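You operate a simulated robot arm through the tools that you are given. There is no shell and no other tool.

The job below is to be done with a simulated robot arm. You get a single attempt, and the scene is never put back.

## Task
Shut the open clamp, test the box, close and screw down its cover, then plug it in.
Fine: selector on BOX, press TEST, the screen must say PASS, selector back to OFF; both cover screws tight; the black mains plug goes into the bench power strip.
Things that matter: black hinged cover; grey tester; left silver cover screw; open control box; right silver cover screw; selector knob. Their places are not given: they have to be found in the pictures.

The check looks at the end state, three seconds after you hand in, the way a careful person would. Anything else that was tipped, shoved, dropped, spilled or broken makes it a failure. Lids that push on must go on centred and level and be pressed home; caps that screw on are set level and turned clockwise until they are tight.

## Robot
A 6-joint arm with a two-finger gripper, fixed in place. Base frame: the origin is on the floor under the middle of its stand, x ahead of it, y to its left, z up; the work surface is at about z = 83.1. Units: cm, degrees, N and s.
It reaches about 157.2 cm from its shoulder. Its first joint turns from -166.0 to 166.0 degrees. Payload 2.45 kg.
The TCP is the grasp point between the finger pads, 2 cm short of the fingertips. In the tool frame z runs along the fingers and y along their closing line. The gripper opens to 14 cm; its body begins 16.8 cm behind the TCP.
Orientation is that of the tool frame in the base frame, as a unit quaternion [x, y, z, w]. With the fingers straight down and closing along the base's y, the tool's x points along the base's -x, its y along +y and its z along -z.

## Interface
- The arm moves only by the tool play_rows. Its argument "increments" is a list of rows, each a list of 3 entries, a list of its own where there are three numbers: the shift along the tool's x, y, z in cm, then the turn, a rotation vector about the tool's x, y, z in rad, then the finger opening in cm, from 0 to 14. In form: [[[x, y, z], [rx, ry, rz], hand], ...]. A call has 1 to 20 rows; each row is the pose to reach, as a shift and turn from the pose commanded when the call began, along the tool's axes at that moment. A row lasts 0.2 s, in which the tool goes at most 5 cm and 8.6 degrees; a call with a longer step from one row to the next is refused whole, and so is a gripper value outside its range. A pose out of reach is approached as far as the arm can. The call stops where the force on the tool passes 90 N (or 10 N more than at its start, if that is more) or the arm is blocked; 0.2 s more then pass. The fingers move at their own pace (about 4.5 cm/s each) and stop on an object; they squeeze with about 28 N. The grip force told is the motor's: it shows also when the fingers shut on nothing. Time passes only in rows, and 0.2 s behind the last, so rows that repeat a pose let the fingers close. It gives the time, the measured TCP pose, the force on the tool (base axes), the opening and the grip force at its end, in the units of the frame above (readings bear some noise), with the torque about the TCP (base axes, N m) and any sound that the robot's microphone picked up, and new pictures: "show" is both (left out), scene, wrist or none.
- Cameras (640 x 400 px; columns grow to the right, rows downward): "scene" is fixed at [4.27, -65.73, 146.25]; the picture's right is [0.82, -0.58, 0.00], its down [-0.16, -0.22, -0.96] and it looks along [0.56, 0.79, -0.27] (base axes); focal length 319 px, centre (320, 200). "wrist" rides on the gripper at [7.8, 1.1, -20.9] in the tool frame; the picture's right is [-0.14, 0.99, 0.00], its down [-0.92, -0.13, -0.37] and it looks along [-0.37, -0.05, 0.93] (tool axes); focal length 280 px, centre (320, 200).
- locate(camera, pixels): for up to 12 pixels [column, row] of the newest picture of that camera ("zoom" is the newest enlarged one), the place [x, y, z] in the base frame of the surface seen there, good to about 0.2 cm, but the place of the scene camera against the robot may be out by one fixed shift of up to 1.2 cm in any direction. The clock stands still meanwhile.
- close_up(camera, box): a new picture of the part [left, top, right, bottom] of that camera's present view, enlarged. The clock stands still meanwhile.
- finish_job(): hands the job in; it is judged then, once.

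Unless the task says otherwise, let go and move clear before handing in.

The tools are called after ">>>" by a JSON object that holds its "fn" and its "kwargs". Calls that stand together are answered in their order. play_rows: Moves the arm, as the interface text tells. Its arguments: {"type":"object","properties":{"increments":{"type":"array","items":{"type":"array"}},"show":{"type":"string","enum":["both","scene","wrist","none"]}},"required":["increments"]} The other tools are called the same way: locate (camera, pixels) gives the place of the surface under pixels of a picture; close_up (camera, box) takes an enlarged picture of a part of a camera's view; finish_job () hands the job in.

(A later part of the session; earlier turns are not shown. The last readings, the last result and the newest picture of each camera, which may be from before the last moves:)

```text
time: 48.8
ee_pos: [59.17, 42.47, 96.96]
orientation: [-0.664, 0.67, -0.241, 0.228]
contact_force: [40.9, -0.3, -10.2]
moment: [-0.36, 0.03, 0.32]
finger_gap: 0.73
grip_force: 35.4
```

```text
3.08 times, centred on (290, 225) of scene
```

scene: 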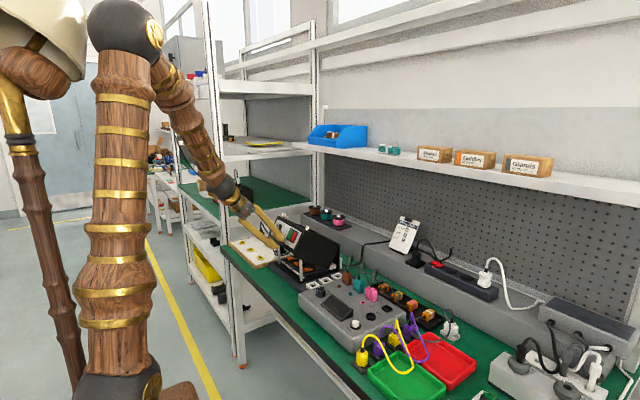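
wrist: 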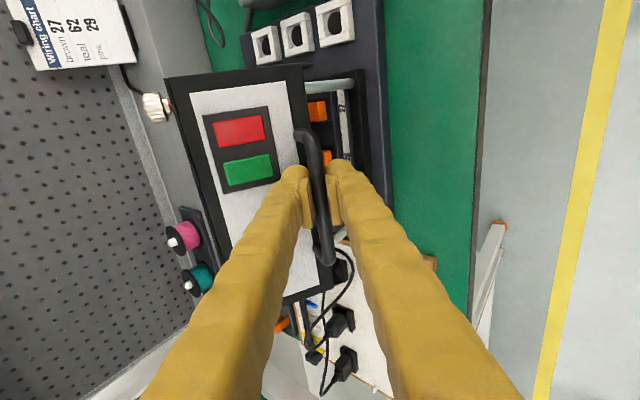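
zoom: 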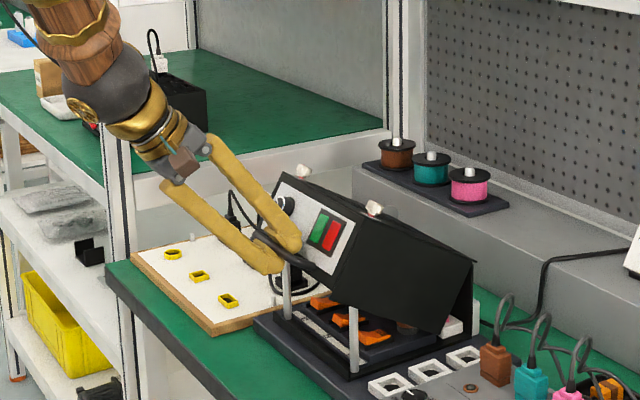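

The bar is slipping toward the fingertips (gap 0.73, 41 N pulling inward), so my arc is a little too wide here. I'll measure the bar's true position now.

>>> {"fn": "locate", "kwargs": {"camera": "wrist", "pixels": [[310, 145], [314, 160], [318, 180], [320, 195], [324, 225], [328, 255], [167, 78], [305, 95], [180, 100], [300, 130], [262, 130], [325, 280]]}}

>>> {"fn": "close_up", "kwargs": {"camera": "wrist", "box": [220, 100, 420, 270]}}

>>> {"fn": "close_up", "kwargs": {"camera": "scene", "box": [255, 205, 325, 265]}}

```text
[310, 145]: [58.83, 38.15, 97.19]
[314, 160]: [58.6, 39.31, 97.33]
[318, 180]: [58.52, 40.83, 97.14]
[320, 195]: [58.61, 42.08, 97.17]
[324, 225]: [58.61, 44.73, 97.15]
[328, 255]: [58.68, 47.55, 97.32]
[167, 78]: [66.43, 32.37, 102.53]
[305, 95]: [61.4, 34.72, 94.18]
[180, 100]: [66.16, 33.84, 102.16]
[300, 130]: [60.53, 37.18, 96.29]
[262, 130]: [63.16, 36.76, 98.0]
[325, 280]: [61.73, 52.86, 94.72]
```

```text
2.35 times, centred on (320, 185) of wrist
```

zoom: 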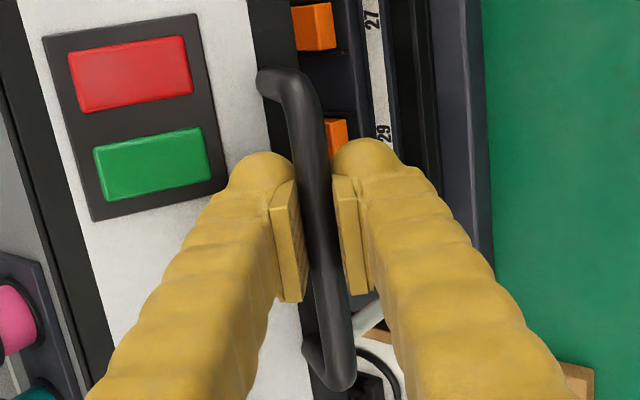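

```text
6.67 times, centred on (290, 235) of scene
```

zoom: 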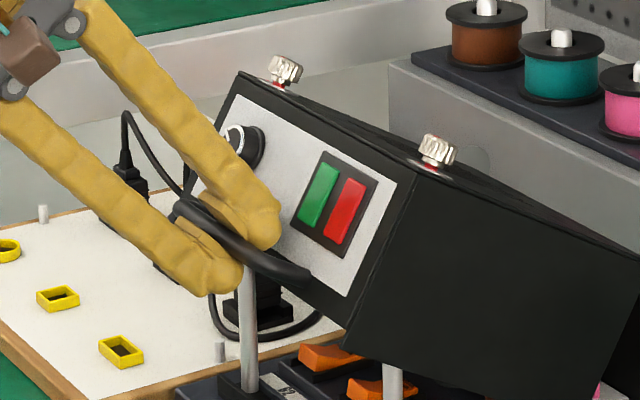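

The bar centre is at (58.95, 96.8), consistent with my original radius, and the pads still hold it; the hand was just commanded 1.3 cm too far back. I'll relax that and check the force.

>>> {"fn": "play_rows", "kwargs": {"increments": [[[0.1, 0, 0.4], [0, 0, 0], 0.6], [[0.2, 0, 0.8], [0, 0, 0], 0.6], [[0.3, 0, 1.2], [0, 0, 0], 0.6], [[0.3, 0, 1.2], [0, 0, 0], 0.6]], "show": "both"}}

>>> {"fn": "close_up", "kwargs": {"camera": "scene", "box": [220, 170, 340, 280]}}

```text
time: 49.8
ee_pos: [59.38, 42.7, 96.73]
orientation: [-0.666, 0.666, -0.239, 0.235]
contact_force: [-28.0, -20.4, 3.4]
moment: [-0.21, 0.04, 0.36]
finger_gap: 0.72
grip_force: 34.7
```

scene: 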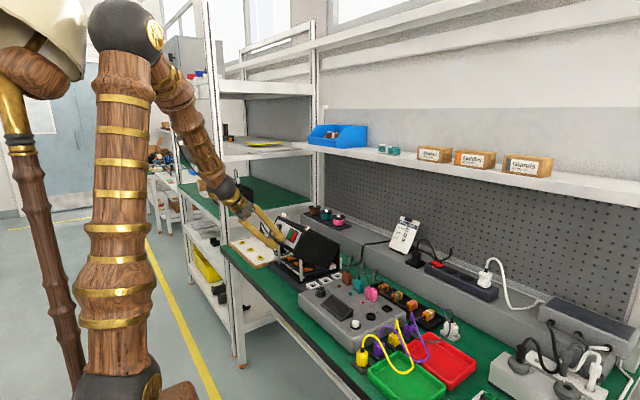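
wrist: 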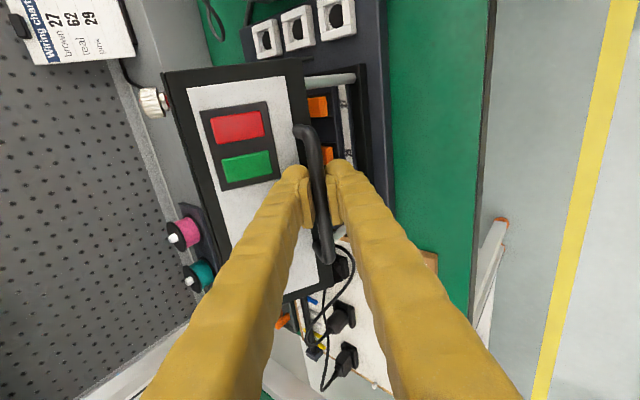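

```text
3.64 times, centred on (280, 225) of scene
```

zoom: 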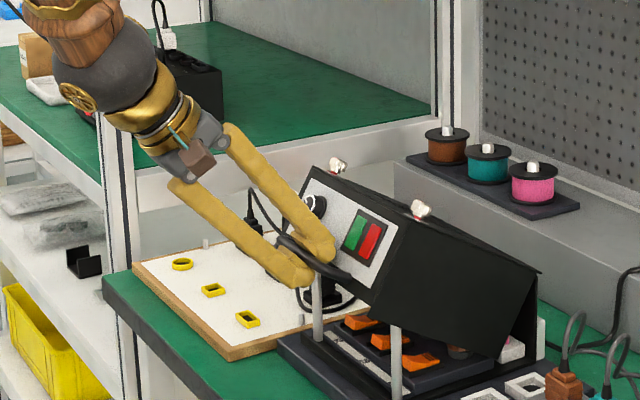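

Advancing made a fingertip press the front wall (-28 N), so the bar is too deep in the fingers. I'll loosen to a 2.2 cm cage around the bar and back off about 0.9 cm, letting the lower finger support the cover.

>>> {"fn": "play_rows", "kwargs": {"increments": [[[0, 0, 0], [0, 0, 0], 1.6], [[0, 0, -0.3], [0, 0, 0], 2.2], [[0, 0, -0.6], [0, 0, 0], 2.2], [[0, 0.1, -0.9], [0, 0, 0], 2.2], [[0, 0.1, -0.9], [0, 0, 0], 2.2]], "show": "both"}}

>>> {"fn": "close_up", "kwargs": {"camera": "scene", "box": [220, 170, 340, 280]}}

>>> {"fn": "locate", "kwargs": {"camera": "wrist", "pixels": [[314, 160], [318, 180], [320, 195], [323, 215]]}}

```text
time: 51.0
ee_pos: [58.91, 42.36, 96.65]
orientation: [-0.665, 0.668, -0.24, 0.23]
contact_force: [-1.3, 0.7, -1.9]
moment: [-0.02, 0.02, 0.04]
finger_gap: 2.35
grip_force: 0.7
```

scene: 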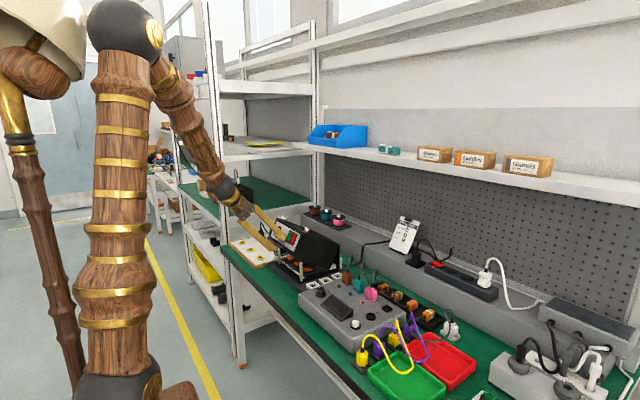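
wrist: 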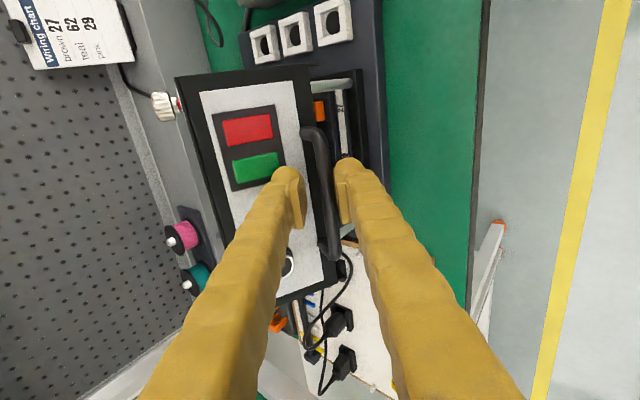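

```text
3.64 times, centred on (280, 225) of scene
```

zoom: 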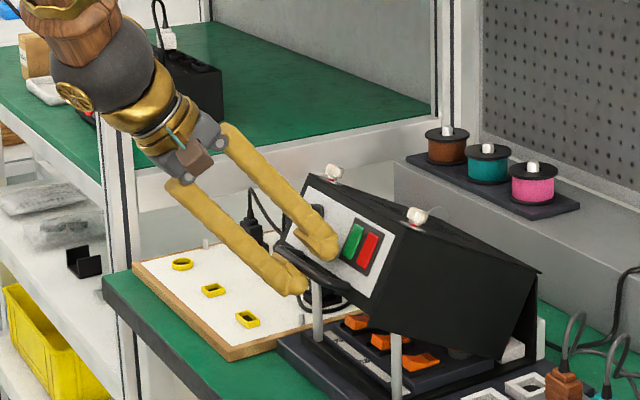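

```text
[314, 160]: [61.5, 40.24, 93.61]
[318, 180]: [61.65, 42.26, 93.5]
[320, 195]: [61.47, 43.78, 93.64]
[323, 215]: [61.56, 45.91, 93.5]
```

The force is nearly zero but the hand sits about 1.2 cm from the commanded pose, so the arm is at a joint limit at this tilt and low reach. I'll check where the bar is and whether the cover holds itself by opening a little more.

>>> {"fn": "play_rows", "kwargs": {"increments": [[[0, 0, 0], [0, 0, 0], 3], [[0, 0, 0], [0, 0, 0], 3.6], [[0, 0, 0], [0, 0, 0], 3.6]], "show": "both"}}

>>> {"fn": "locate", "kwargs": {"camera": "wrist", "pixels": [[318, 140], [322, 155], [325, 170], [328, 190], [331, 215], [334, 240]]}}

>>> {"fn": "close_up", "kwargs": {"camera": "wrist", "box": [220, 100, 420, 270]}}

>>> {"fn": "close_up", "kwargs": {"camera": "scene", "box": [220, 170, 340, 280]}}

```text
time: 51.8
ee_pos: [58.87, 42.48, 96.7]
orientation: [-0.665, 0.669, -0.24, 0.229]
contact_force: [-2.9, -0.5, -2.3]
moment: [-0.07, 0.08, 0.03]
finger_gap: 3.87
grip_force: 2.1
```

scene: 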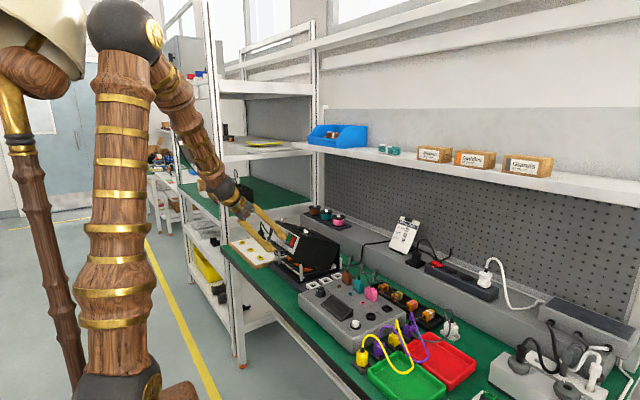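
wrist: 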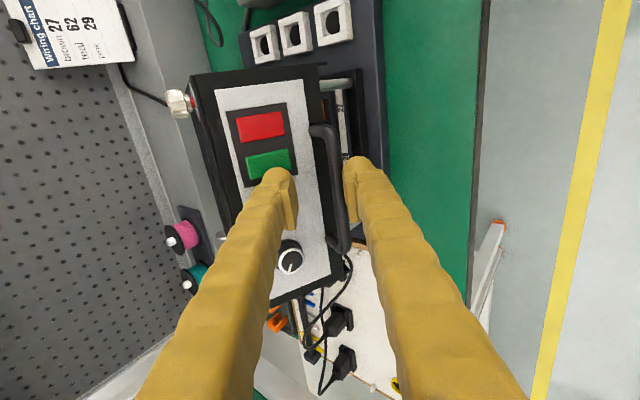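

```text
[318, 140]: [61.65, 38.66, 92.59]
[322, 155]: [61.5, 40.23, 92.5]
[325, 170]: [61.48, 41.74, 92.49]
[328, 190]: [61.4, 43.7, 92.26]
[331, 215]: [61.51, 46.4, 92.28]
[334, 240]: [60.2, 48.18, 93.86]
```

```text
2.35 times, centred on (320, 185) of wrist
```

zoom: 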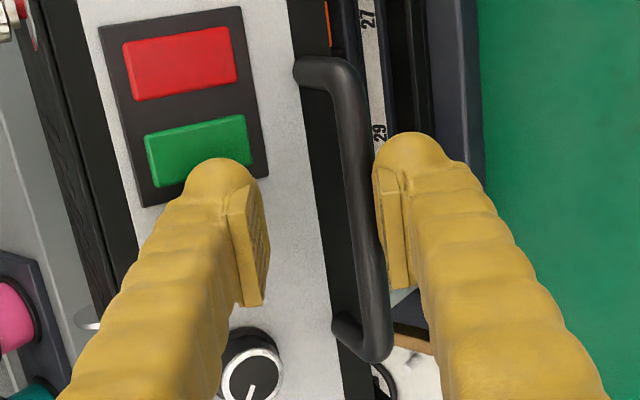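

```text
3.64 times, centred on (280, 225) of scene
```

zoom: 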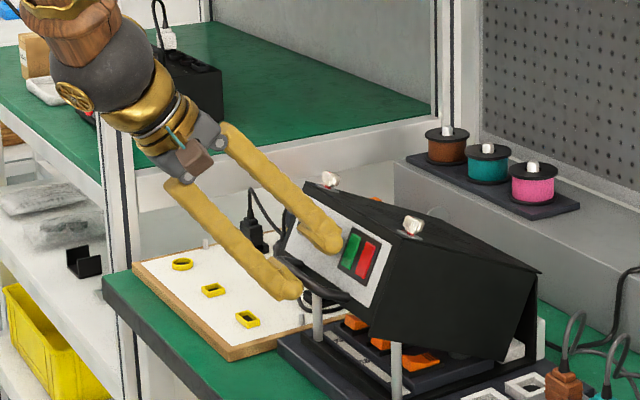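

The cover rests lightly on the lower finger, so gravity closes it and the finger supports it. I'll close the cage to 1.5 cm and reduce the tilt, which should bring the arm back inside its range.

>>> {"fn": "play_rows", "kwargs": {"increments": [[[0, 0, 0], [0, 0, 0], 2.5], [[0, 0.2, 0.1], [-0.03, 0, 0], 1.5], [[0, 0.4, 0.3], [-0.06, 0, 0], 1.5], [[0, 0.6, 0.4], [-0.09, 0, 0], 1.5], [[0, 0.76, 0.54], [-0.112, 0, 0], 1.5], [[0, 0.76, 0.54], [-0.112, 0, 0], 1.5]], "show": "both"}}

>>> {"fn": "close_up", "kwargs": {"camera": "wrist", "box": [220, 100, 420, 270]}}

>>> {"fn": "close_up", "kwargs": {"camera": "scene", "box": [220, 170, 340, 280]}}

```text
time: 53.2
ee_pos: [58.1, 42.9, 96.75]
orientation: [0.678, -0.677, 0.201, -0.202]
contact_force: [-0.3, 0.4, -0.3]
moment: [0.0, 0.0, 0.0]
finger_gap: 1.47
grip_force: 0.0
```

scene: 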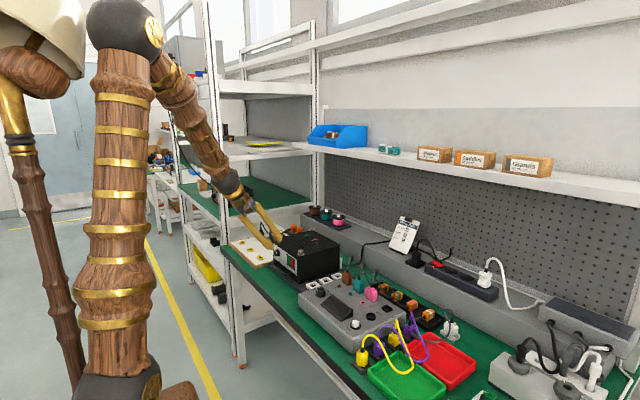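
wrist: 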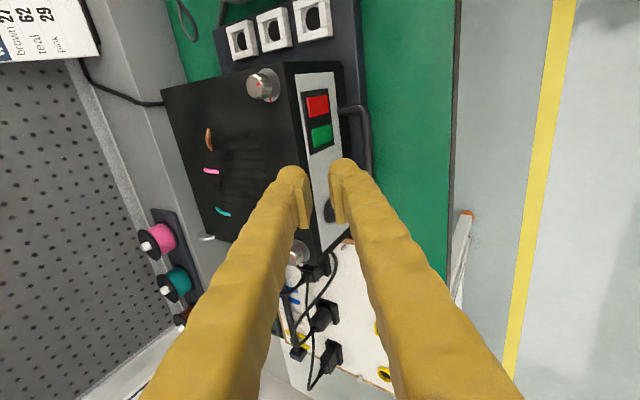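

```text
2.35 times, centred on (320, 185) of wrist
```

zoom: 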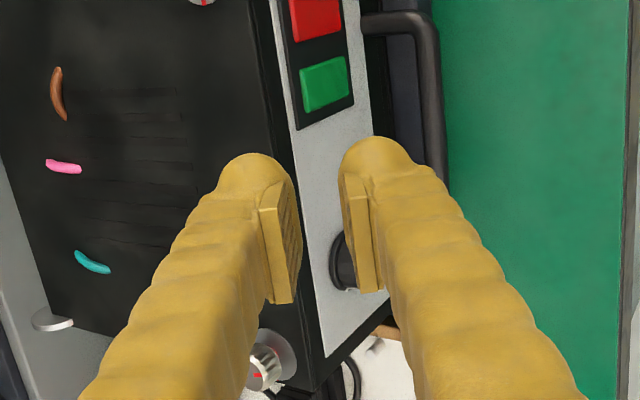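

```text
3.64 times, centred on (280, 225) of scene
```

zoom: 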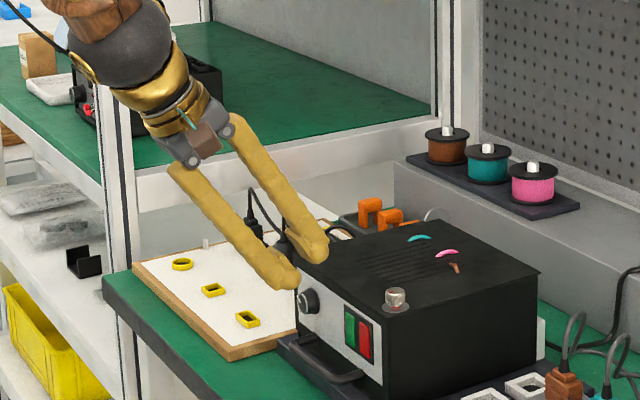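

The bar slipped off the finger and the cover came down closed by itself, flush on the box, with both silver screw heads visible (wrist 263,85 and 297,255). I'll lift the hand back to vertical above the cover to inspect it.

>>> {"fn": "play_rows", "kwargs": {"increments": [[[0, 0, -4], [-0.05, 0, 0], 2], [[0, -3, -7], [-0.15, 0, 0], 4], [[0, -7, -9.5], [-0.27, 0, 0], 6], [[0, -11, -11.5], [-0.4, 0, 0], 8], [[0, -14.5, -13], [-0.5, 0, 0], 8], [[0, -17.26, -14.08], [-0.576, 0, 0], 8], [[0, -17.26, -14.08], [-0.576, 0, 0], 8]], "show": "both"}}

>>> {"fn": "close_up", "kwargs": {"camera": "scene", "box": [250, 200, 370, 300]}}

>>> {"fn": "close_up", "kwargs": {"camera": "wrist", "box": [200, 60, 440, 240]}}

```text
time: 54.8
ee_pos: [65.14, 42.72, 118.14]
orientation: [0.708, -0.707, 0.0, 0.0]
contact_force: [0.3, -0.7, 0.2]
moment: [-0.01, 0.02, 0.0]
finger_gap: 7.98
grip_force: 0.1
```

scene: 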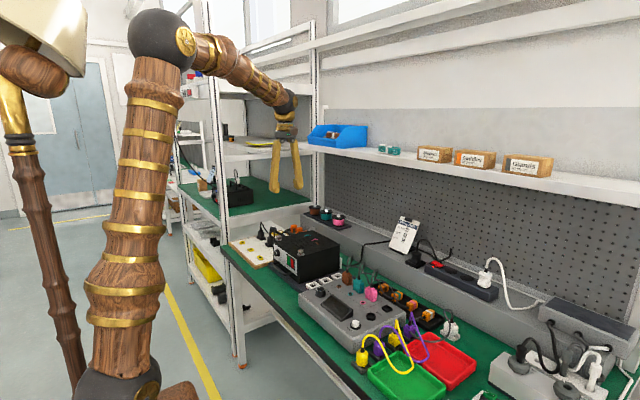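
wrist: 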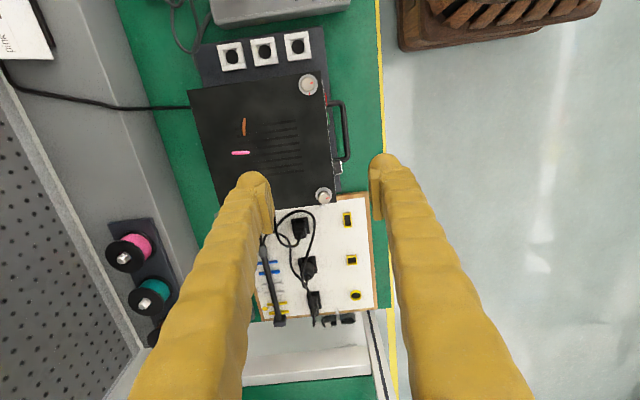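

```text
4.00 times, centred on (310, 250) of scene
```

zoom: 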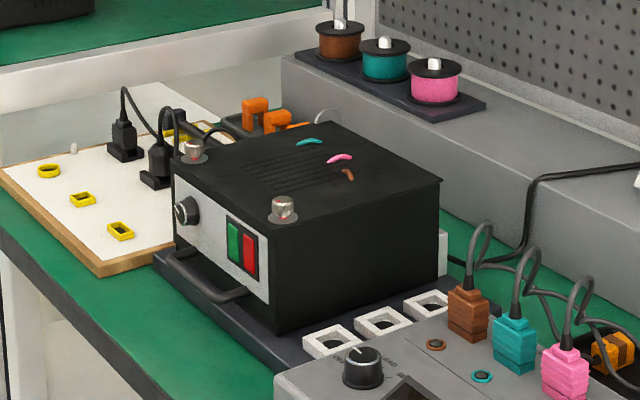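

```text
2.22 times, centred on (320, 150) of wrist
```

zoom: 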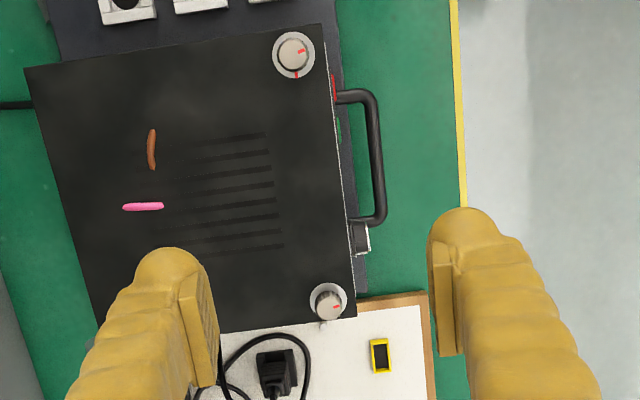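

The cover is down on the box; each screw head has a red line and its washer a red mark (left about 90 degrees apart). I'll zoom in and locate both screws.

>>> {"fn": "close_up", "kwargs": {"camera": "wrist", "box": [285, 65, 335, 105]}}

>>> {"fn": "close_up", "kwargs": {"camera": "wrist", "box": [300, 175, 350, 215]}}

>>> {"fn": "close_up", "kwargs": {"camera": "scene", "box": [290, 230, 350, 285]}}

>>> {"fn": "locate", "kwargs": {"camera": "wrist", "pixels": [[308, 84], [305, 84], [312, 83], [308, 92], [300, 100], [323, 195], [320, 195], [327, 195], [323, 187], [316, 200], [270, 150], [340, 135]]}}

>>> {"fn": "close_up", "kwargs": {"camera": "scene", "box": [255, 210, 315, 265]}}

```text
10.00 times, centred on (310, 85) of wrist
```

zoom: 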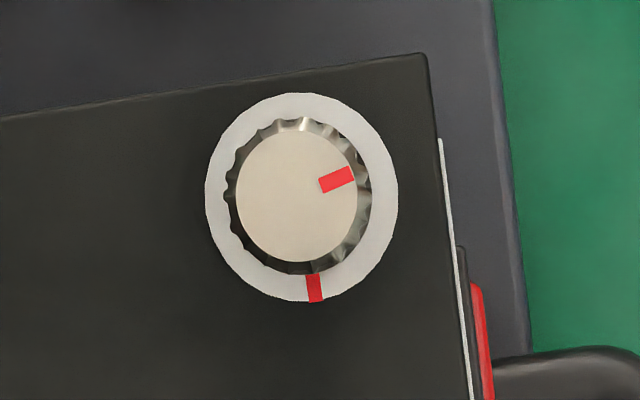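

```text
10.00 times, centred on (325, 195) of wrist
```

zoom: 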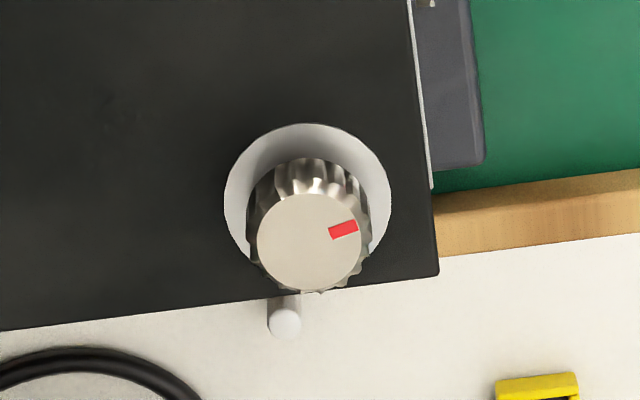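

```text
7.27 times, centred on (320, 258) of scene
```

zoom: 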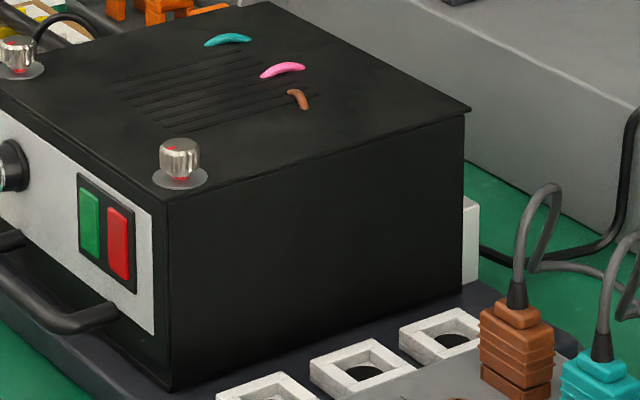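

```text
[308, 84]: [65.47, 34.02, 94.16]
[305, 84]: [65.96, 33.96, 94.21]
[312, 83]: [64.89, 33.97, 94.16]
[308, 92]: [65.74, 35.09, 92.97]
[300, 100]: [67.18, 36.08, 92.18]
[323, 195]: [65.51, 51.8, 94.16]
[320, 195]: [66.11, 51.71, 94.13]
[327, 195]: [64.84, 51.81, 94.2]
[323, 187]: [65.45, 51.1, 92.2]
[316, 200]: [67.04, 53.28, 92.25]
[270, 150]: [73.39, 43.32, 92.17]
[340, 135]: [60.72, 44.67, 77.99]
```

```text
7.27 times, centred on (285, 238) of scene
```

zoom: 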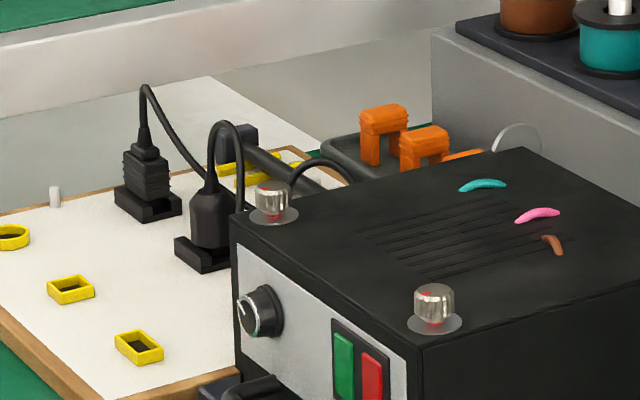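

Screw heads are at (65.5, 34.0) and (65.5, 51.8), tops at z 94.2, cover top z 92.2; the left head's line needs about 100 degrees clockwise to meet its washer mark. I'll go down over the left screw.

>>> {"fn": "play_rows", "kwargs": {"increments": [[[2.5, -0.2, 4], [0, 0, 0], 6], [[5, -0.3, 8], [0, 0, 0], 5], [[7.5, -0.36, 12], [0, 0, 0], 5], [[8.7, -0.36, 16], [0, 0, 0], 5], [[8.7, -0.36, 19], [0, 0, 0], 5], [[8.7, -0.36, 19], [0, 0, 0], 5]], "show": "both"}}

>>> {"fn": "close_up", "kwargs": {"camera": "wrist", "box": [260, 110, 380, 230]}}

>>> {"fn": "locate", "kwargs": {"camera": "wrist", "pixels": [[320, 170], [320, 174], [320, 178], [315, 174], [325, 174], [300, 190]]}}

```text
time: 56.2
ee_pos: [65.09, 34.04, 99.13]
orientation: [0.708, -0.706, 0.0, 0.0]
contact_force: [0.5, -0.3, 0.2]
moment: [0.0, -0.01, 0.0]
finger_gap: 5.0
grip_force: 0.0
```

scene: 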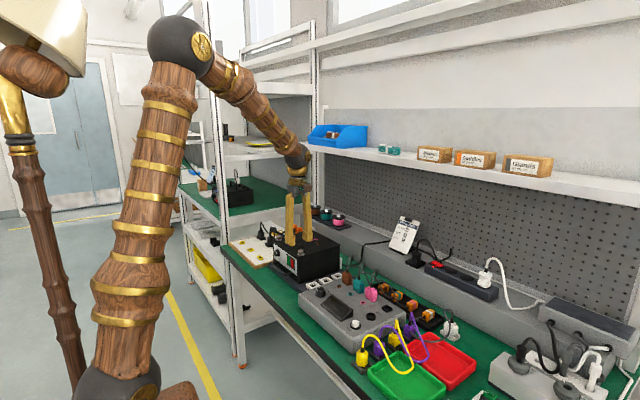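
wrist: 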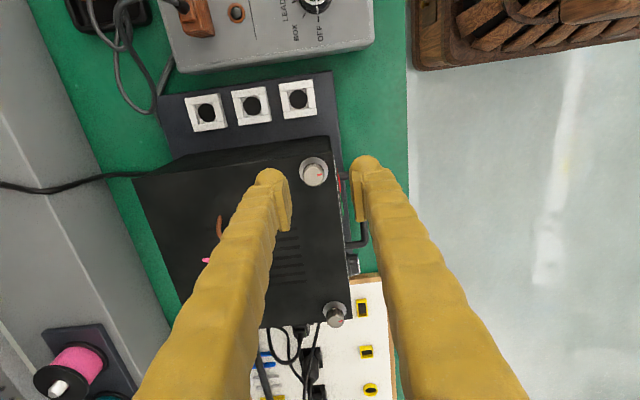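

```text
3.33 times, centred on (320, 170) of wrist
```

zoom: 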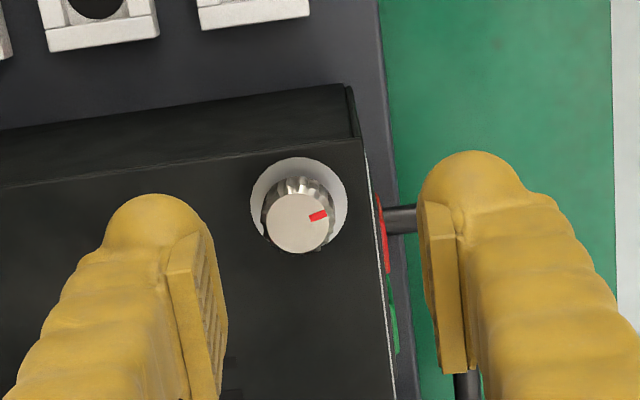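

```text
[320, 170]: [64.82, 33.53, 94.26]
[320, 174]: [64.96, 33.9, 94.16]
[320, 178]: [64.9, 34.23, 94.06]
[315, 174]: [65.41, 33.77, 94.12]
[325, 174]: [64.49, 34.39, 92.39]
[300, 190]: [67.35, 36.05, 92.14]
```

The head is about 0.6 cm toward +x of the hand centre. I'll shift, lower to just above the cover and grip the head.

>>> {"fn": "play_rows", "kwargs": {"increments": [[[0, -0.3, 1.5], [0, 0, 0], 5], [[0, -0.62, 3], [0, 0, 0], 5], [[0, -0.62, 4.2], [0, 0, 0], 5], [[0, -0.62, 4.6], [0, 0, 0], 5], [[0, -0.62, 4.6], [0, 0, 0], 3.5], [[0, -0.62, 4.6], [0, 0, 0], 2.4], [[0, -0.62, 4.6], [0, 0, 0], 1.2], [[0, -0.62, 4.6], [0, 0, 0], 1.2], [[0, -0.62, 4.6], [0, 0, 0], 1.2]], "show": "both"}}

>>> {"fn": "close_up", "kwargs": {"camera": "wrist", "box": [260, 110, 380, 230]}}

```text
time: 58.2
ee_pos: [66.0, 34.24, 94.54]
orientation: [0.708, -0.706, 0.0, -0.001]
contact_force: [-20.3, 0.8, -0.7]
moment: [-0.01, 0.22, 0.0]
finger_gap: 2.6
grip_force: 10.6
```

scene: 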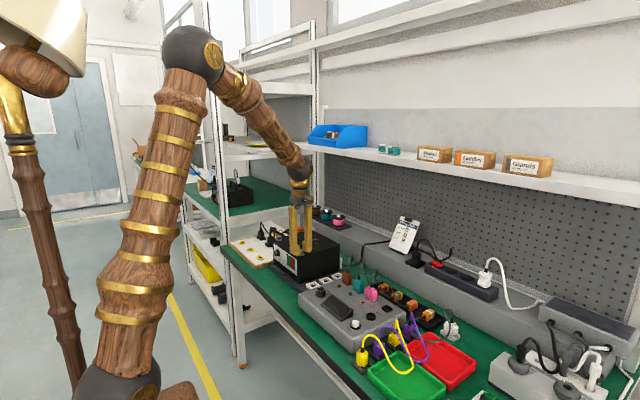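
wrist: 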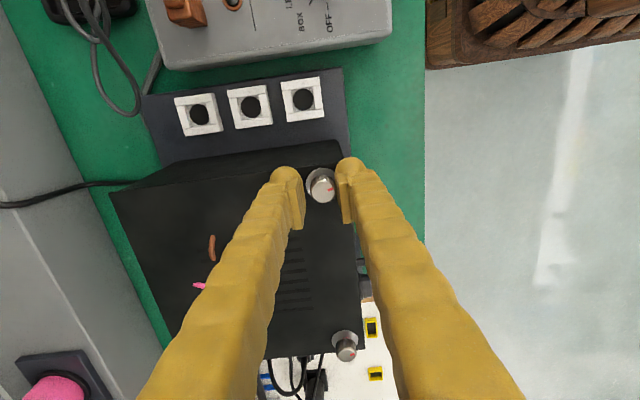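

```text
3.33 times, centred on (320, 170) of wrist
```

zoom: 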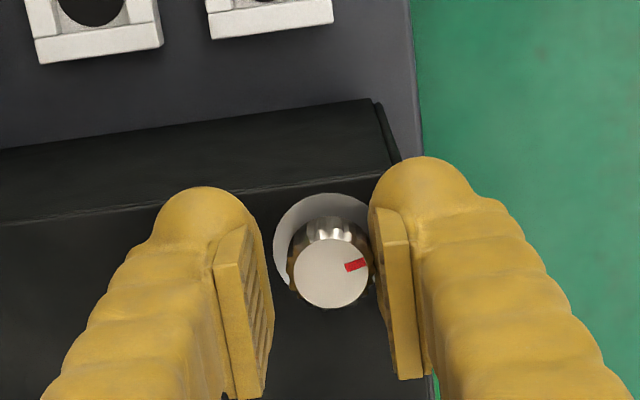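

The -x finger touches first, so I overshot; I'll shift 0.25 cm back toward -x and let the fingers close.

>>> {"fn": "play_rows", "kwargs": {"increments": [[[0, 0.12, 0], [0, 0, 0], 1.2], [[0, 0.25, 0], [0, 0, 0], 1.2], [[0, 0.25, 0], [0, 0, 0], 1.2], [[0, 0.25, 0], [0, 0, 0], 1.2]], "show": "wrist"}}

```text
time: 59.2
ee_pos: [65.73, 34.21, 94.55]
orientation: [0.707, -0.707, 0.0, 0.001]
contact_force: [-12.8, 0.1, 1.0]
moment: [0.07, 0.19, 0.01]
finger_gap: 2.16
grip_force: 7.1
```

wrist: 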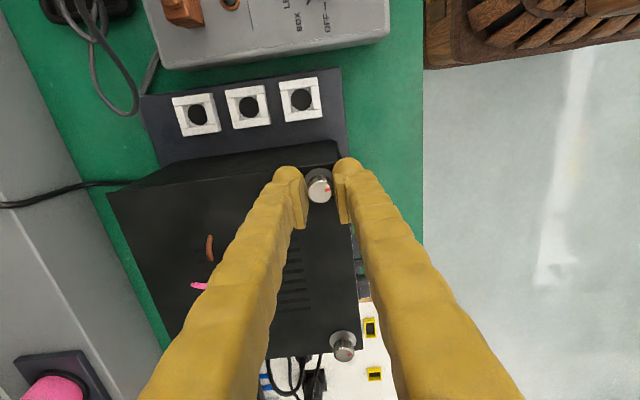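

Closer but still one-sided; another 0.15 cm.

>>> {"fn": "play_rows", "kwargs": {"increments": [[[0, 0.1, 0], [0, 0, 0], 1.2], [[0, 0.15, 0], [0, 0, 0], 1.2], [[0, 0.15, 0], [0, 0, 0], 1.2], [[0, 0.15, 0], [0, 0, 0], 1.2]], "show": "wrist"}}

>>> {"fn": "close_up", "kwargs": {"camera": "wrist", "box": [260, 110, 380, 230]}}

```text
time: 60.2
ee_pos: [65.72, 34.34, 94.5]
orientation: [0.707, -0.707, 0.0, -0.001]
contact_force: [16.6, -3.1, -2.5]
moment: [-0.07, -0.18, 0.03]
finger_gap: 2.0
grip_force: 45.2
```

wrist: 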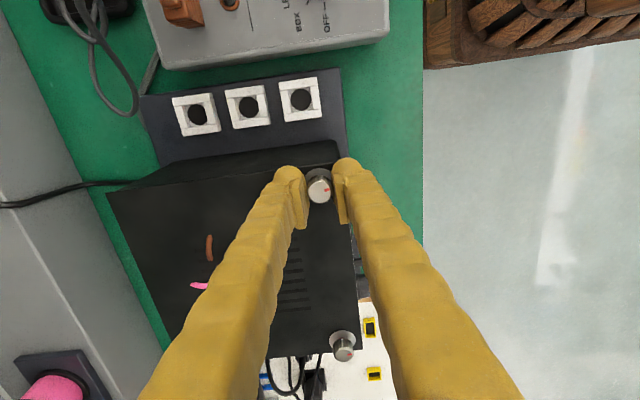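

```text
3.33 times, centred on (320, 170) of wrist
```

zoom: 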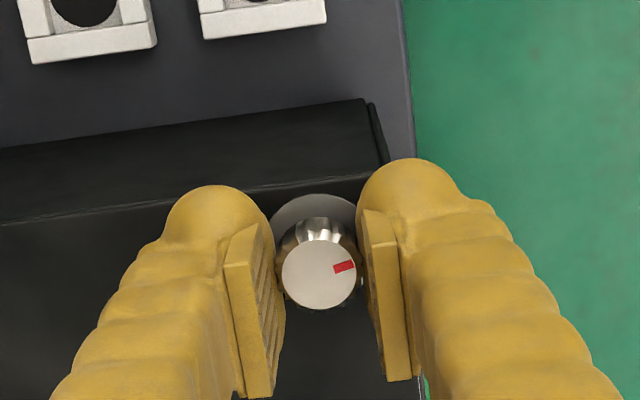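

Both fingers now hold the head (gap 2.0, 45 N). I'll turn clockwise 80 degrees and watch the torque.

>>> {"fn": "play_rows", "kwargs": {"increments": [[[0, -0.05, 0], [0, 0, 0.1], 1.2], [[0, -0.05, 0], [0, 0, 0.24], 1.2], [[0, -0.05, 0], [0, 0, 0.38], 1.2], [[0, -0.05, 0], [0, 0, 0.52], 1.2], [[0, -0.05, 0], [0, 0, 0.66], 1.2], [[0, -0.05, 0], [0, 0, 0.8], 1.2], [[0, -0.05, 0], [0, 0, 0.94], 1.2], [[0, -0.05, 0], [0, 0, 1.08], 1.2], [[0, -0.05, 0], [0, 0, 1.22], 1.2], [[0, -0.05, 0], [0, 0, 1.36], 1.2], [[0, -0.05, 0], [0, 0, 1.4], 1.2]], "show": "wrist"}}

>>> {"fn": "close_up", "kwargs": {"camera": "wrist", "box": [260, 110, 380, 230]}}

```text
time: 62.6
ee_pos: [65.67, 34.14, 94.55]
orientation: [-0.085, 0.996, 0.0, -0.001]
contact_force: [34.4, -18.2, -9.7]
moment: [-0.07, -0.38, 0.02]
finger_gap: 2.05
grip_force: 45.2
```

wrist: 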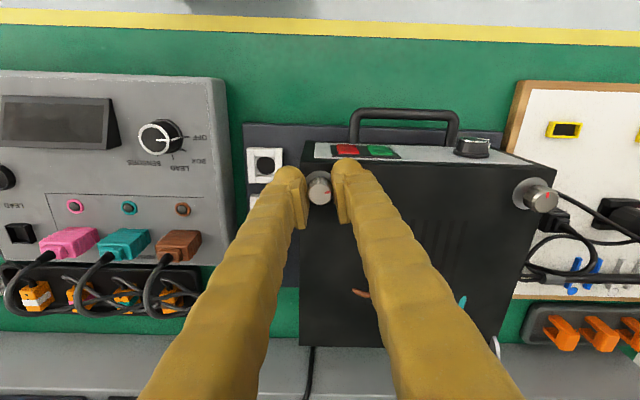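

```text
3.33 times, centred on (320, 170) of wrist
```

zoom: 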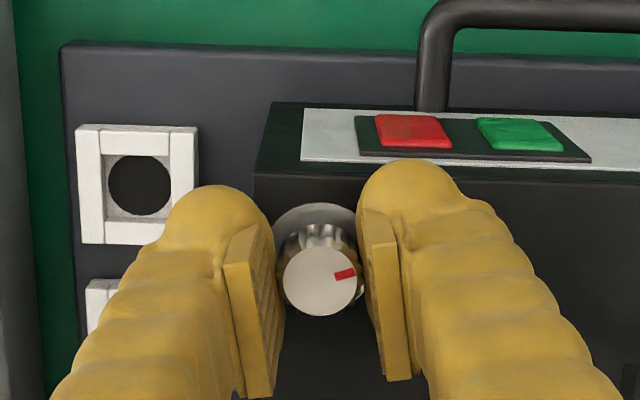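

The head turns freely with the hand (torque near zero). I'll relieve the side force and keep turning in smaller steps toward the washer mark.

>>> {"fn": "play_rows", "kwargs": {"increments": [[[-0.1, -0.1, 0], [0, 0, 0.1], 1.2], [[-0.18, -0.13, 0], [0, 0, 0.2], 1.2], [[-0.18, -0.13, 0], [0, 0, 0.3], 1.2], [[-0.18, -0.13, 0], [0, 0, 0.4], 1.2], [[-0.18, -0.13, 0], [0, 0, 0.4], 1.2]], "show": "wrist"}}

>>> {"fn": "close_up", "kwargs": {"camera": "wrist", "box": [260, 110, 380, 230]}}

```text
time: 63.8
ee_pos: [65.74, 34.15, 94.42]
orientation: [0.113, 0.994, 0.0, -0.001]
contact_force: [-31.7, 1.9, -7.3]
moment: [0.12, 0.64, 0.05]
finger_gap: 2.04
grip_force: 45.0
```

wrist: 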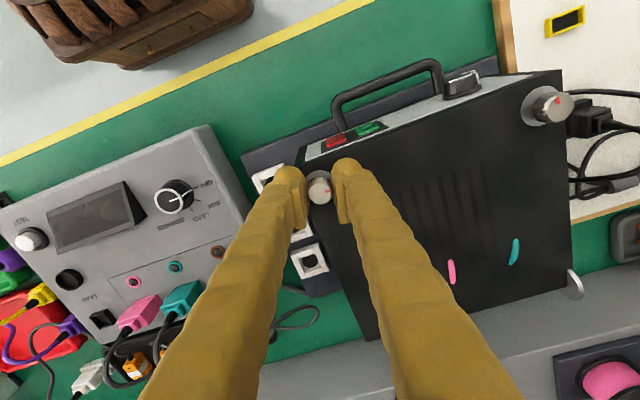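

```text
3.33 times, centred on (320, 170) of wrist
```

zoom: 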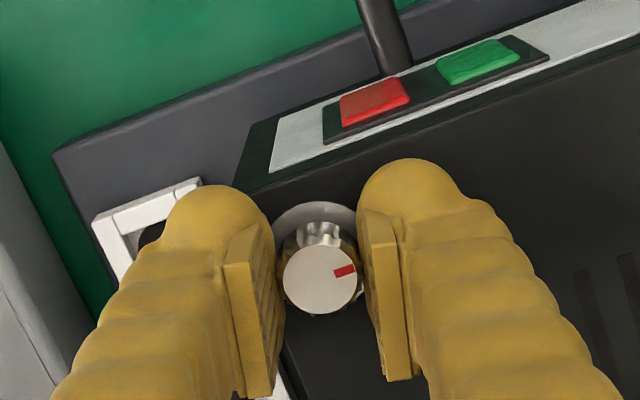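

No resistance yet at 103 degrees of turn. I'll keep turning another 70 degrees while relieving the side force.

>>> {"fn": "play_rows", "kwargs": {"increments": [[[0.1, -0.03, 0], [0, 0, 0.1], 1.2], [[0.2, -0.05, 0], [0, 0, 0.24], 1.2], [[0.2, -0.05, 0], [0, 0, 0.38], 1.2], [[0.2, -0.05, 0], [0, 0, 0.52], 1.2], [[0.2, -0.05, 0], [0, 0, 0.66], 1.2], [[0.2, -0.05, 0], [0, 0, 0.8], 1.2], [[0.2, -0.05, 0], [0, 0, 0.94], 1.2], [[0.2, -0.05, 0], [0, 0, 1.08], 1.2], [[0.2, -0.05, 0], [0, 0, 1.2], 1.2], [[0.2, -0.05, 0], [0, 0, 1.2], 1.2]], "show": "wrist"}}

>>> {"fn": "close_up", "kwargs": {"camera": "wrist", "box": [260, 110, 380, 230]}}

```text
time: 66.0
ee_pos: [65.66, 34.15, 94.34]
orientation: [0.656, 0.755, -0.001, -0.001]
contact_force: [10.2, 3.6, -1.0]
moment: [-0.01, -0.12, 0.22]
finger_gap: 2.05
grip_force: 44.9
```

wrist: 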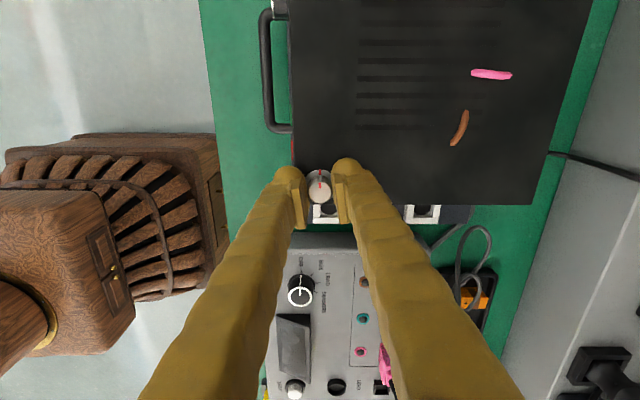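

```text
3.33 times, centred on (320, 170) of wrist
```

zoom: 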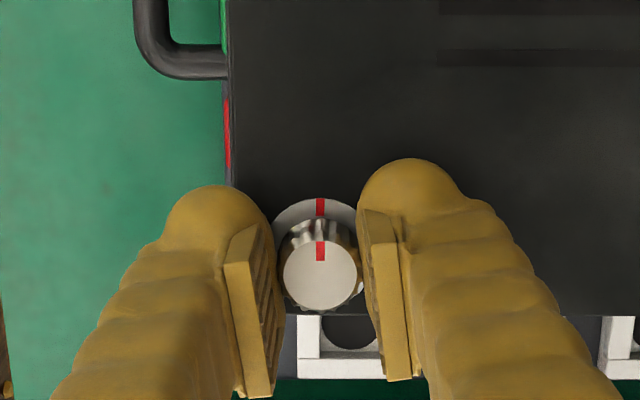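

The head's red line now lines up with the washer's red mark and the head has stopped turning while the fingers slipped, so the left screw is tight. I'll release and lift.

>>> {"fn": "play_rows", "kwargs": {"increments": [[[0, 0, 0], [0, 0, 0], 3], [[0, 0, 0], [0, 0, 0], 5], [[0, 0, 0], [0, 0, 0], 5], [[0, 0, -3], [0, 0, 0], 5], [[0, 0, -7], [0, 0, -0.14], 5], [[0, 0, -11], [0, 0, -0.28], 5], [[0, 0, -14], [0, 0, -0.42], 5], [[0, 0, -14], [0, 0, -0.56], 5], [[0, 0, -14], [0, 0, -0.7], 5], [[0, 0, -14], [0, 0, -0.84], 5], [[0, 0, -14], [0, 0, -0.98], 5], [[0, 0, -14], [0, 0, -1.12], 5], [[0, 0, -14], [0, 0, -1.26], 5], [[0, 0, -14], [0, 0, -1.4], 5], [[0, 0, -14], [0, 0, -1.4], 5]], "show": "both"}}

>>> {"fn": "close_up", "kwargs": {"camera": "wrist", "box": [260, 100, 560, 260]}}

```text
time: 69.2
ee_pos: [65.57, 34.02, 108.65]
orientation: [0.013, 1.0, 0.0, 0.0]
contact_force: [-0.7, -0.3, -0.8]
moment: [0.01, 0.02, 0.03]
finger_gap: 5.01
grip_force: 0.0
```

scene: 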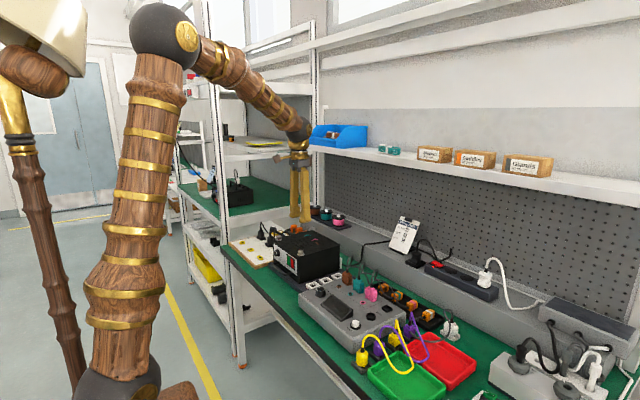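
wrist: 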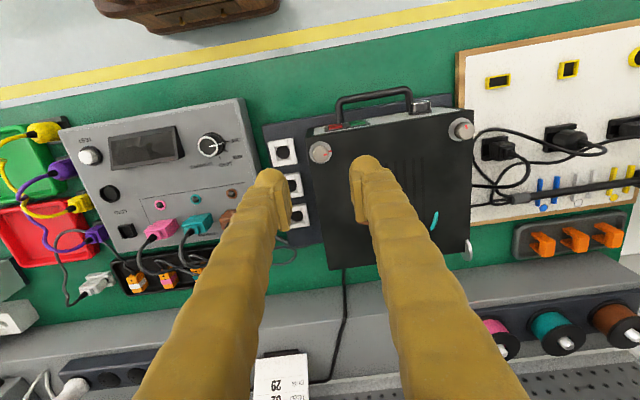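

```text
2.13 times, centred on (410, 180) of wrist
```

zoom: 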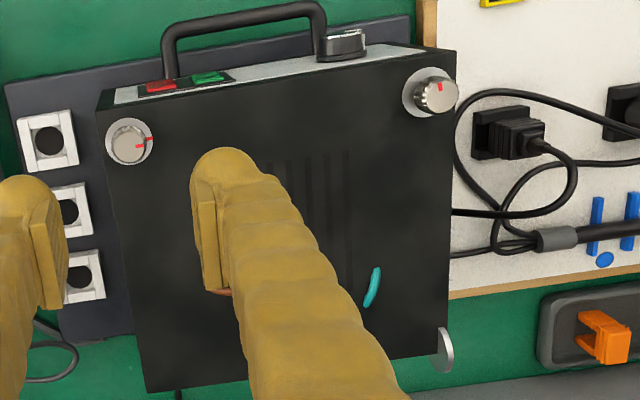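

The left screw shows aligned marks. I'll check how high the cable beside the right screw is (zoom 470,130; 510,95) and re-locate the right screw.

>>> {"fn": "locate", "kwargs": {"camera": "wrist", "pixels": [[473, 140], [474, 155], [482, 133], [500, 128], [493, 148], [505, 150], [515, 160], [463, 129], [460, 131], [466, 128], [480, 180], [536, 185]]}}

>>> {"fn": "close_up", "kwargs": {"camera": "wrist", "box": [430, 105, 530, 175]}}

>>> {"fn": "close_up", "kwargs": {"camera": "scene", "box": [255, 215, 315, 265]}}

```text
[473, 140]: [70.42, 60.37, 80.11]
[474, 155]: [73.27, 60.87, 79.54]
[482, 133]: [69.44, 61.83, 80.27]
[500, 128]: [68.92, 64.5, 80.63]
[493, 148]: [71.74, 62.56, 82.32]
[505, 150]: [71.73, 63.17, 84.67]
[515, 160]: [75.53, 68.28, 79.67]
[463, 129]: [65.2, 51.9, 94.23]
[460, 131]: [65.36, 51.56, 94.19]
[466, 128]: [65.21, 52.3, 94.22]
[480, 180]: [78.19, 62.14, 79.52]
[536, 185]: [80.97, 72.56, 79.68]
```

```text
5.71 times, centred on (480, 140) of wrist
```

zoom: 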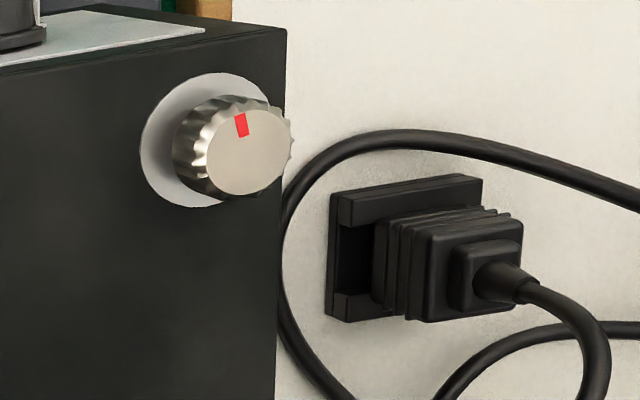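

```text
8.00 times, centred on (285, 240) of scene
```

zoom: 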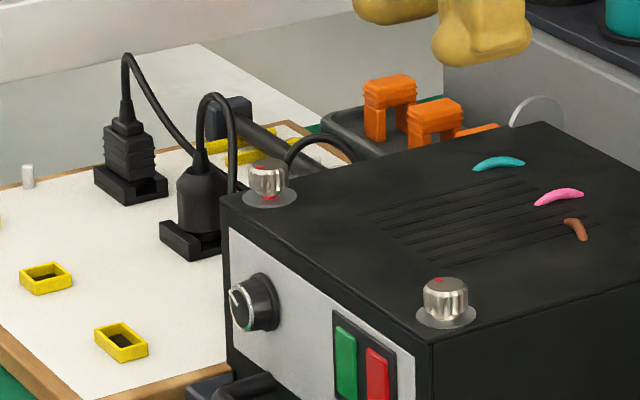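

Everything beside the right screw is low (below z 86), and the red band under the left head is gone while the right still shows one. I'll move above the right screw, turning the hand back 90 degrees for a full clockwise stroke.

>>> {"fn": "play_rows", "kwargs": {"increments": [[[0.05, 1.5, 0], [0, 0, -0.14], 5], [[0.1, 3.0, 0], [0, 0, -0.28], 5], [[0.14, 4.5, 0], [0, 0, -0.42], 5], [[0.18, 6.0, 0], [0, 0, -0.56], 5], [[0.2, 7.5, 0], [0, 0, -0.7], 5], [[0.22, 9.0, 0], [0, 0, -0.84], 5], [[0.25, 10.5, 0], [0, 0, -0.98], 5], [[0.3, 12.0, 0], [0, 0, -1.12], 5], [[0.33, 13.5, 0], [0, 0, -1.26], 5], [[0.36, 15.0, 1], [0, 0, -1.4], 5], [[0.4, 16.5, 2], [0, 0, -1.52], 5], [[0.42, 17.93, 4], [0, 0, -1.598], 5], [[0.42, 17.93, 8], [0, 0, -1.598], 5], [[0.42, 17.93, 9.5], [0, 0, -1.598], 5], [[0.42, 17.93, 9.5], [0, 0, -1.598], 5]], "show": "both"}}

>>> {"fn": "close_up", "kwargs": {"camera": "wrist", "box": [260, 110, 380, 230]}}

```text
time: 72.4
ee_pos: [65.67, 52.19, 99.01]
orientation: [0.707, -0.707, 0.0, 0.0]
contact_force: [0.5, -0.3, -0.1]
moment: [0.0, 0.0, 0.02]
finger_gap: 5.0
grip_force: 0.1
```

scene: 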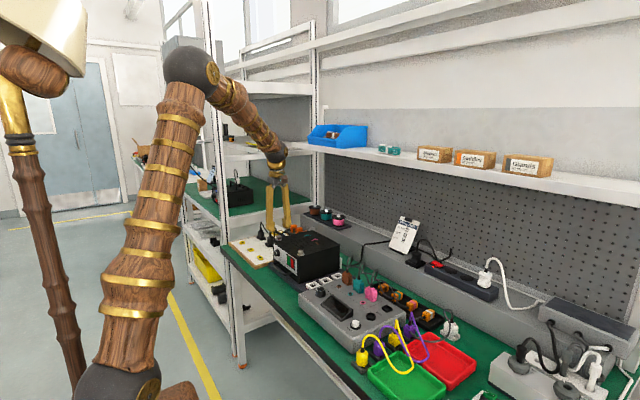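
wrist: 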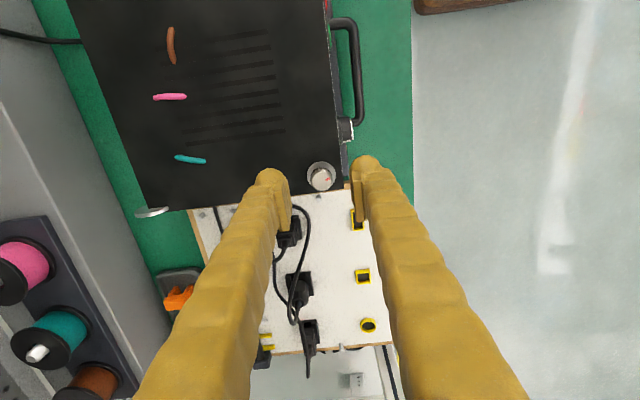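

```text
3.33 times, centred on (320, 170) of wrist
```

zoom: 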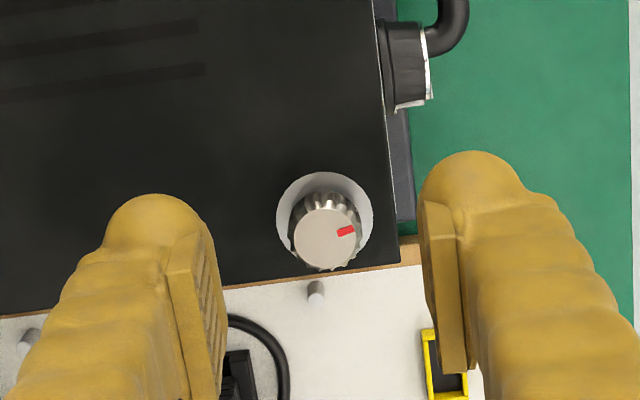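

The head is slightly off the hand axis. I'll locate it from this closer view.

>>> {"fn": "locate", "kwargs": {"camera": "wrist", "pixels": [[322, 181], [318, 181], [326, 181], [322, 177], [322, 186], [311, 172], [330, 165], [320, 190]]}}

>>> {"fn": "close_up", "kwargs": {"camera": "wrist", "box": [300, 150, 350, 200]}}

```text
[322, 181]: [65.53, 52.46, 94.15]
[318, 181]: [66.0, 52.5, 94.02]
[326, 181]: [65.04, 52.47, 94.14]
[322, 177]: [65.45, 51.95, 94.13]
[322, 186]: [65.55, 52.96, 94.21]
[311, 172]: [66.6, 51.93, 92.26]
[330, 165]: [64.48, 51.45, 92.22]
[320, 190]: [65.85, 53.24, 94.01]
```

```text
8.00 times, centred on (325, 175) of wrist
```

zoom: 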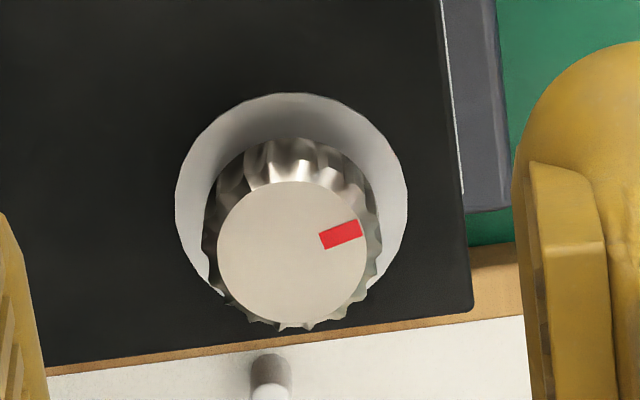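

The head centre is at about (65.55, 52.5). I'll adjust, lower and grip it.

>>> {"fn": "play_rows", "kwargs": {"increments": [[[-0.2, 0.05, 1.5], [0, 0, 0], 5], [[-0.35, 0.08, 3], [0, 0, 0], 5], [[-0.35, 0.08, 4.2], [0, 0, 0], 5], [[-0.35, 0.08, 4.5], [0, 0, 0], 5], [[-0.35, 0.08, 4.5], [0, 0, 0], 3.5], [[-0.35, 0.08, 4.5], [0, 0, 0], 2.4], [[-0.35, 0.08, 4.5], [0, 0, 0], 1.2], [[-0.35, 0.08, 4.5], [0, 0, 0], 1.2], [[-0.35, 0.08, 4.5], [0, 0, 0], 1.2]], "show": "wrist"}}

>>> {"fn": "close_up", "kwargs": {"camera": "wrist", "box": [260, 110, 380, 230]}}

```text
time: 74.4
ee_pos: [65.67, 52.49, 94.6]
orientation: [-0.707, 0.707, 0.0, 0.0]
contact_force: [0.5, 0.3, -1.6]
moment: [0.0, -0.02, 0.02]
finger_gap: 2.02
grip_force: 45.1
```

wrist: 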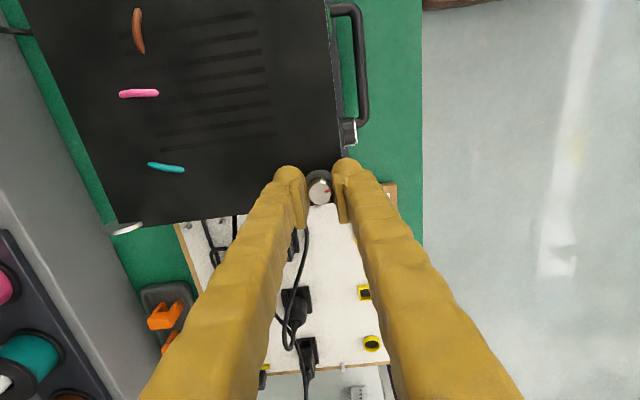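

```text
3.33 times, centred on (320, 170) of wrist
```

zoom: 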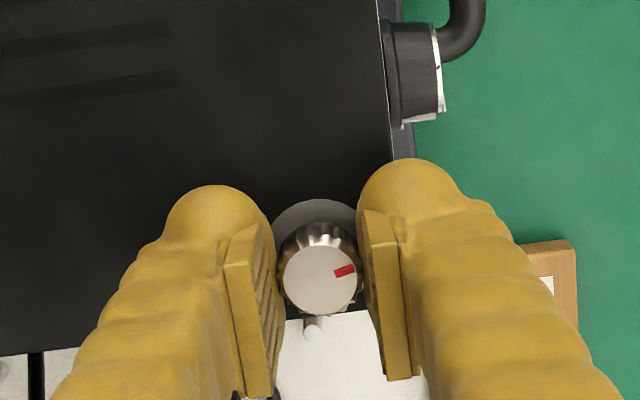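

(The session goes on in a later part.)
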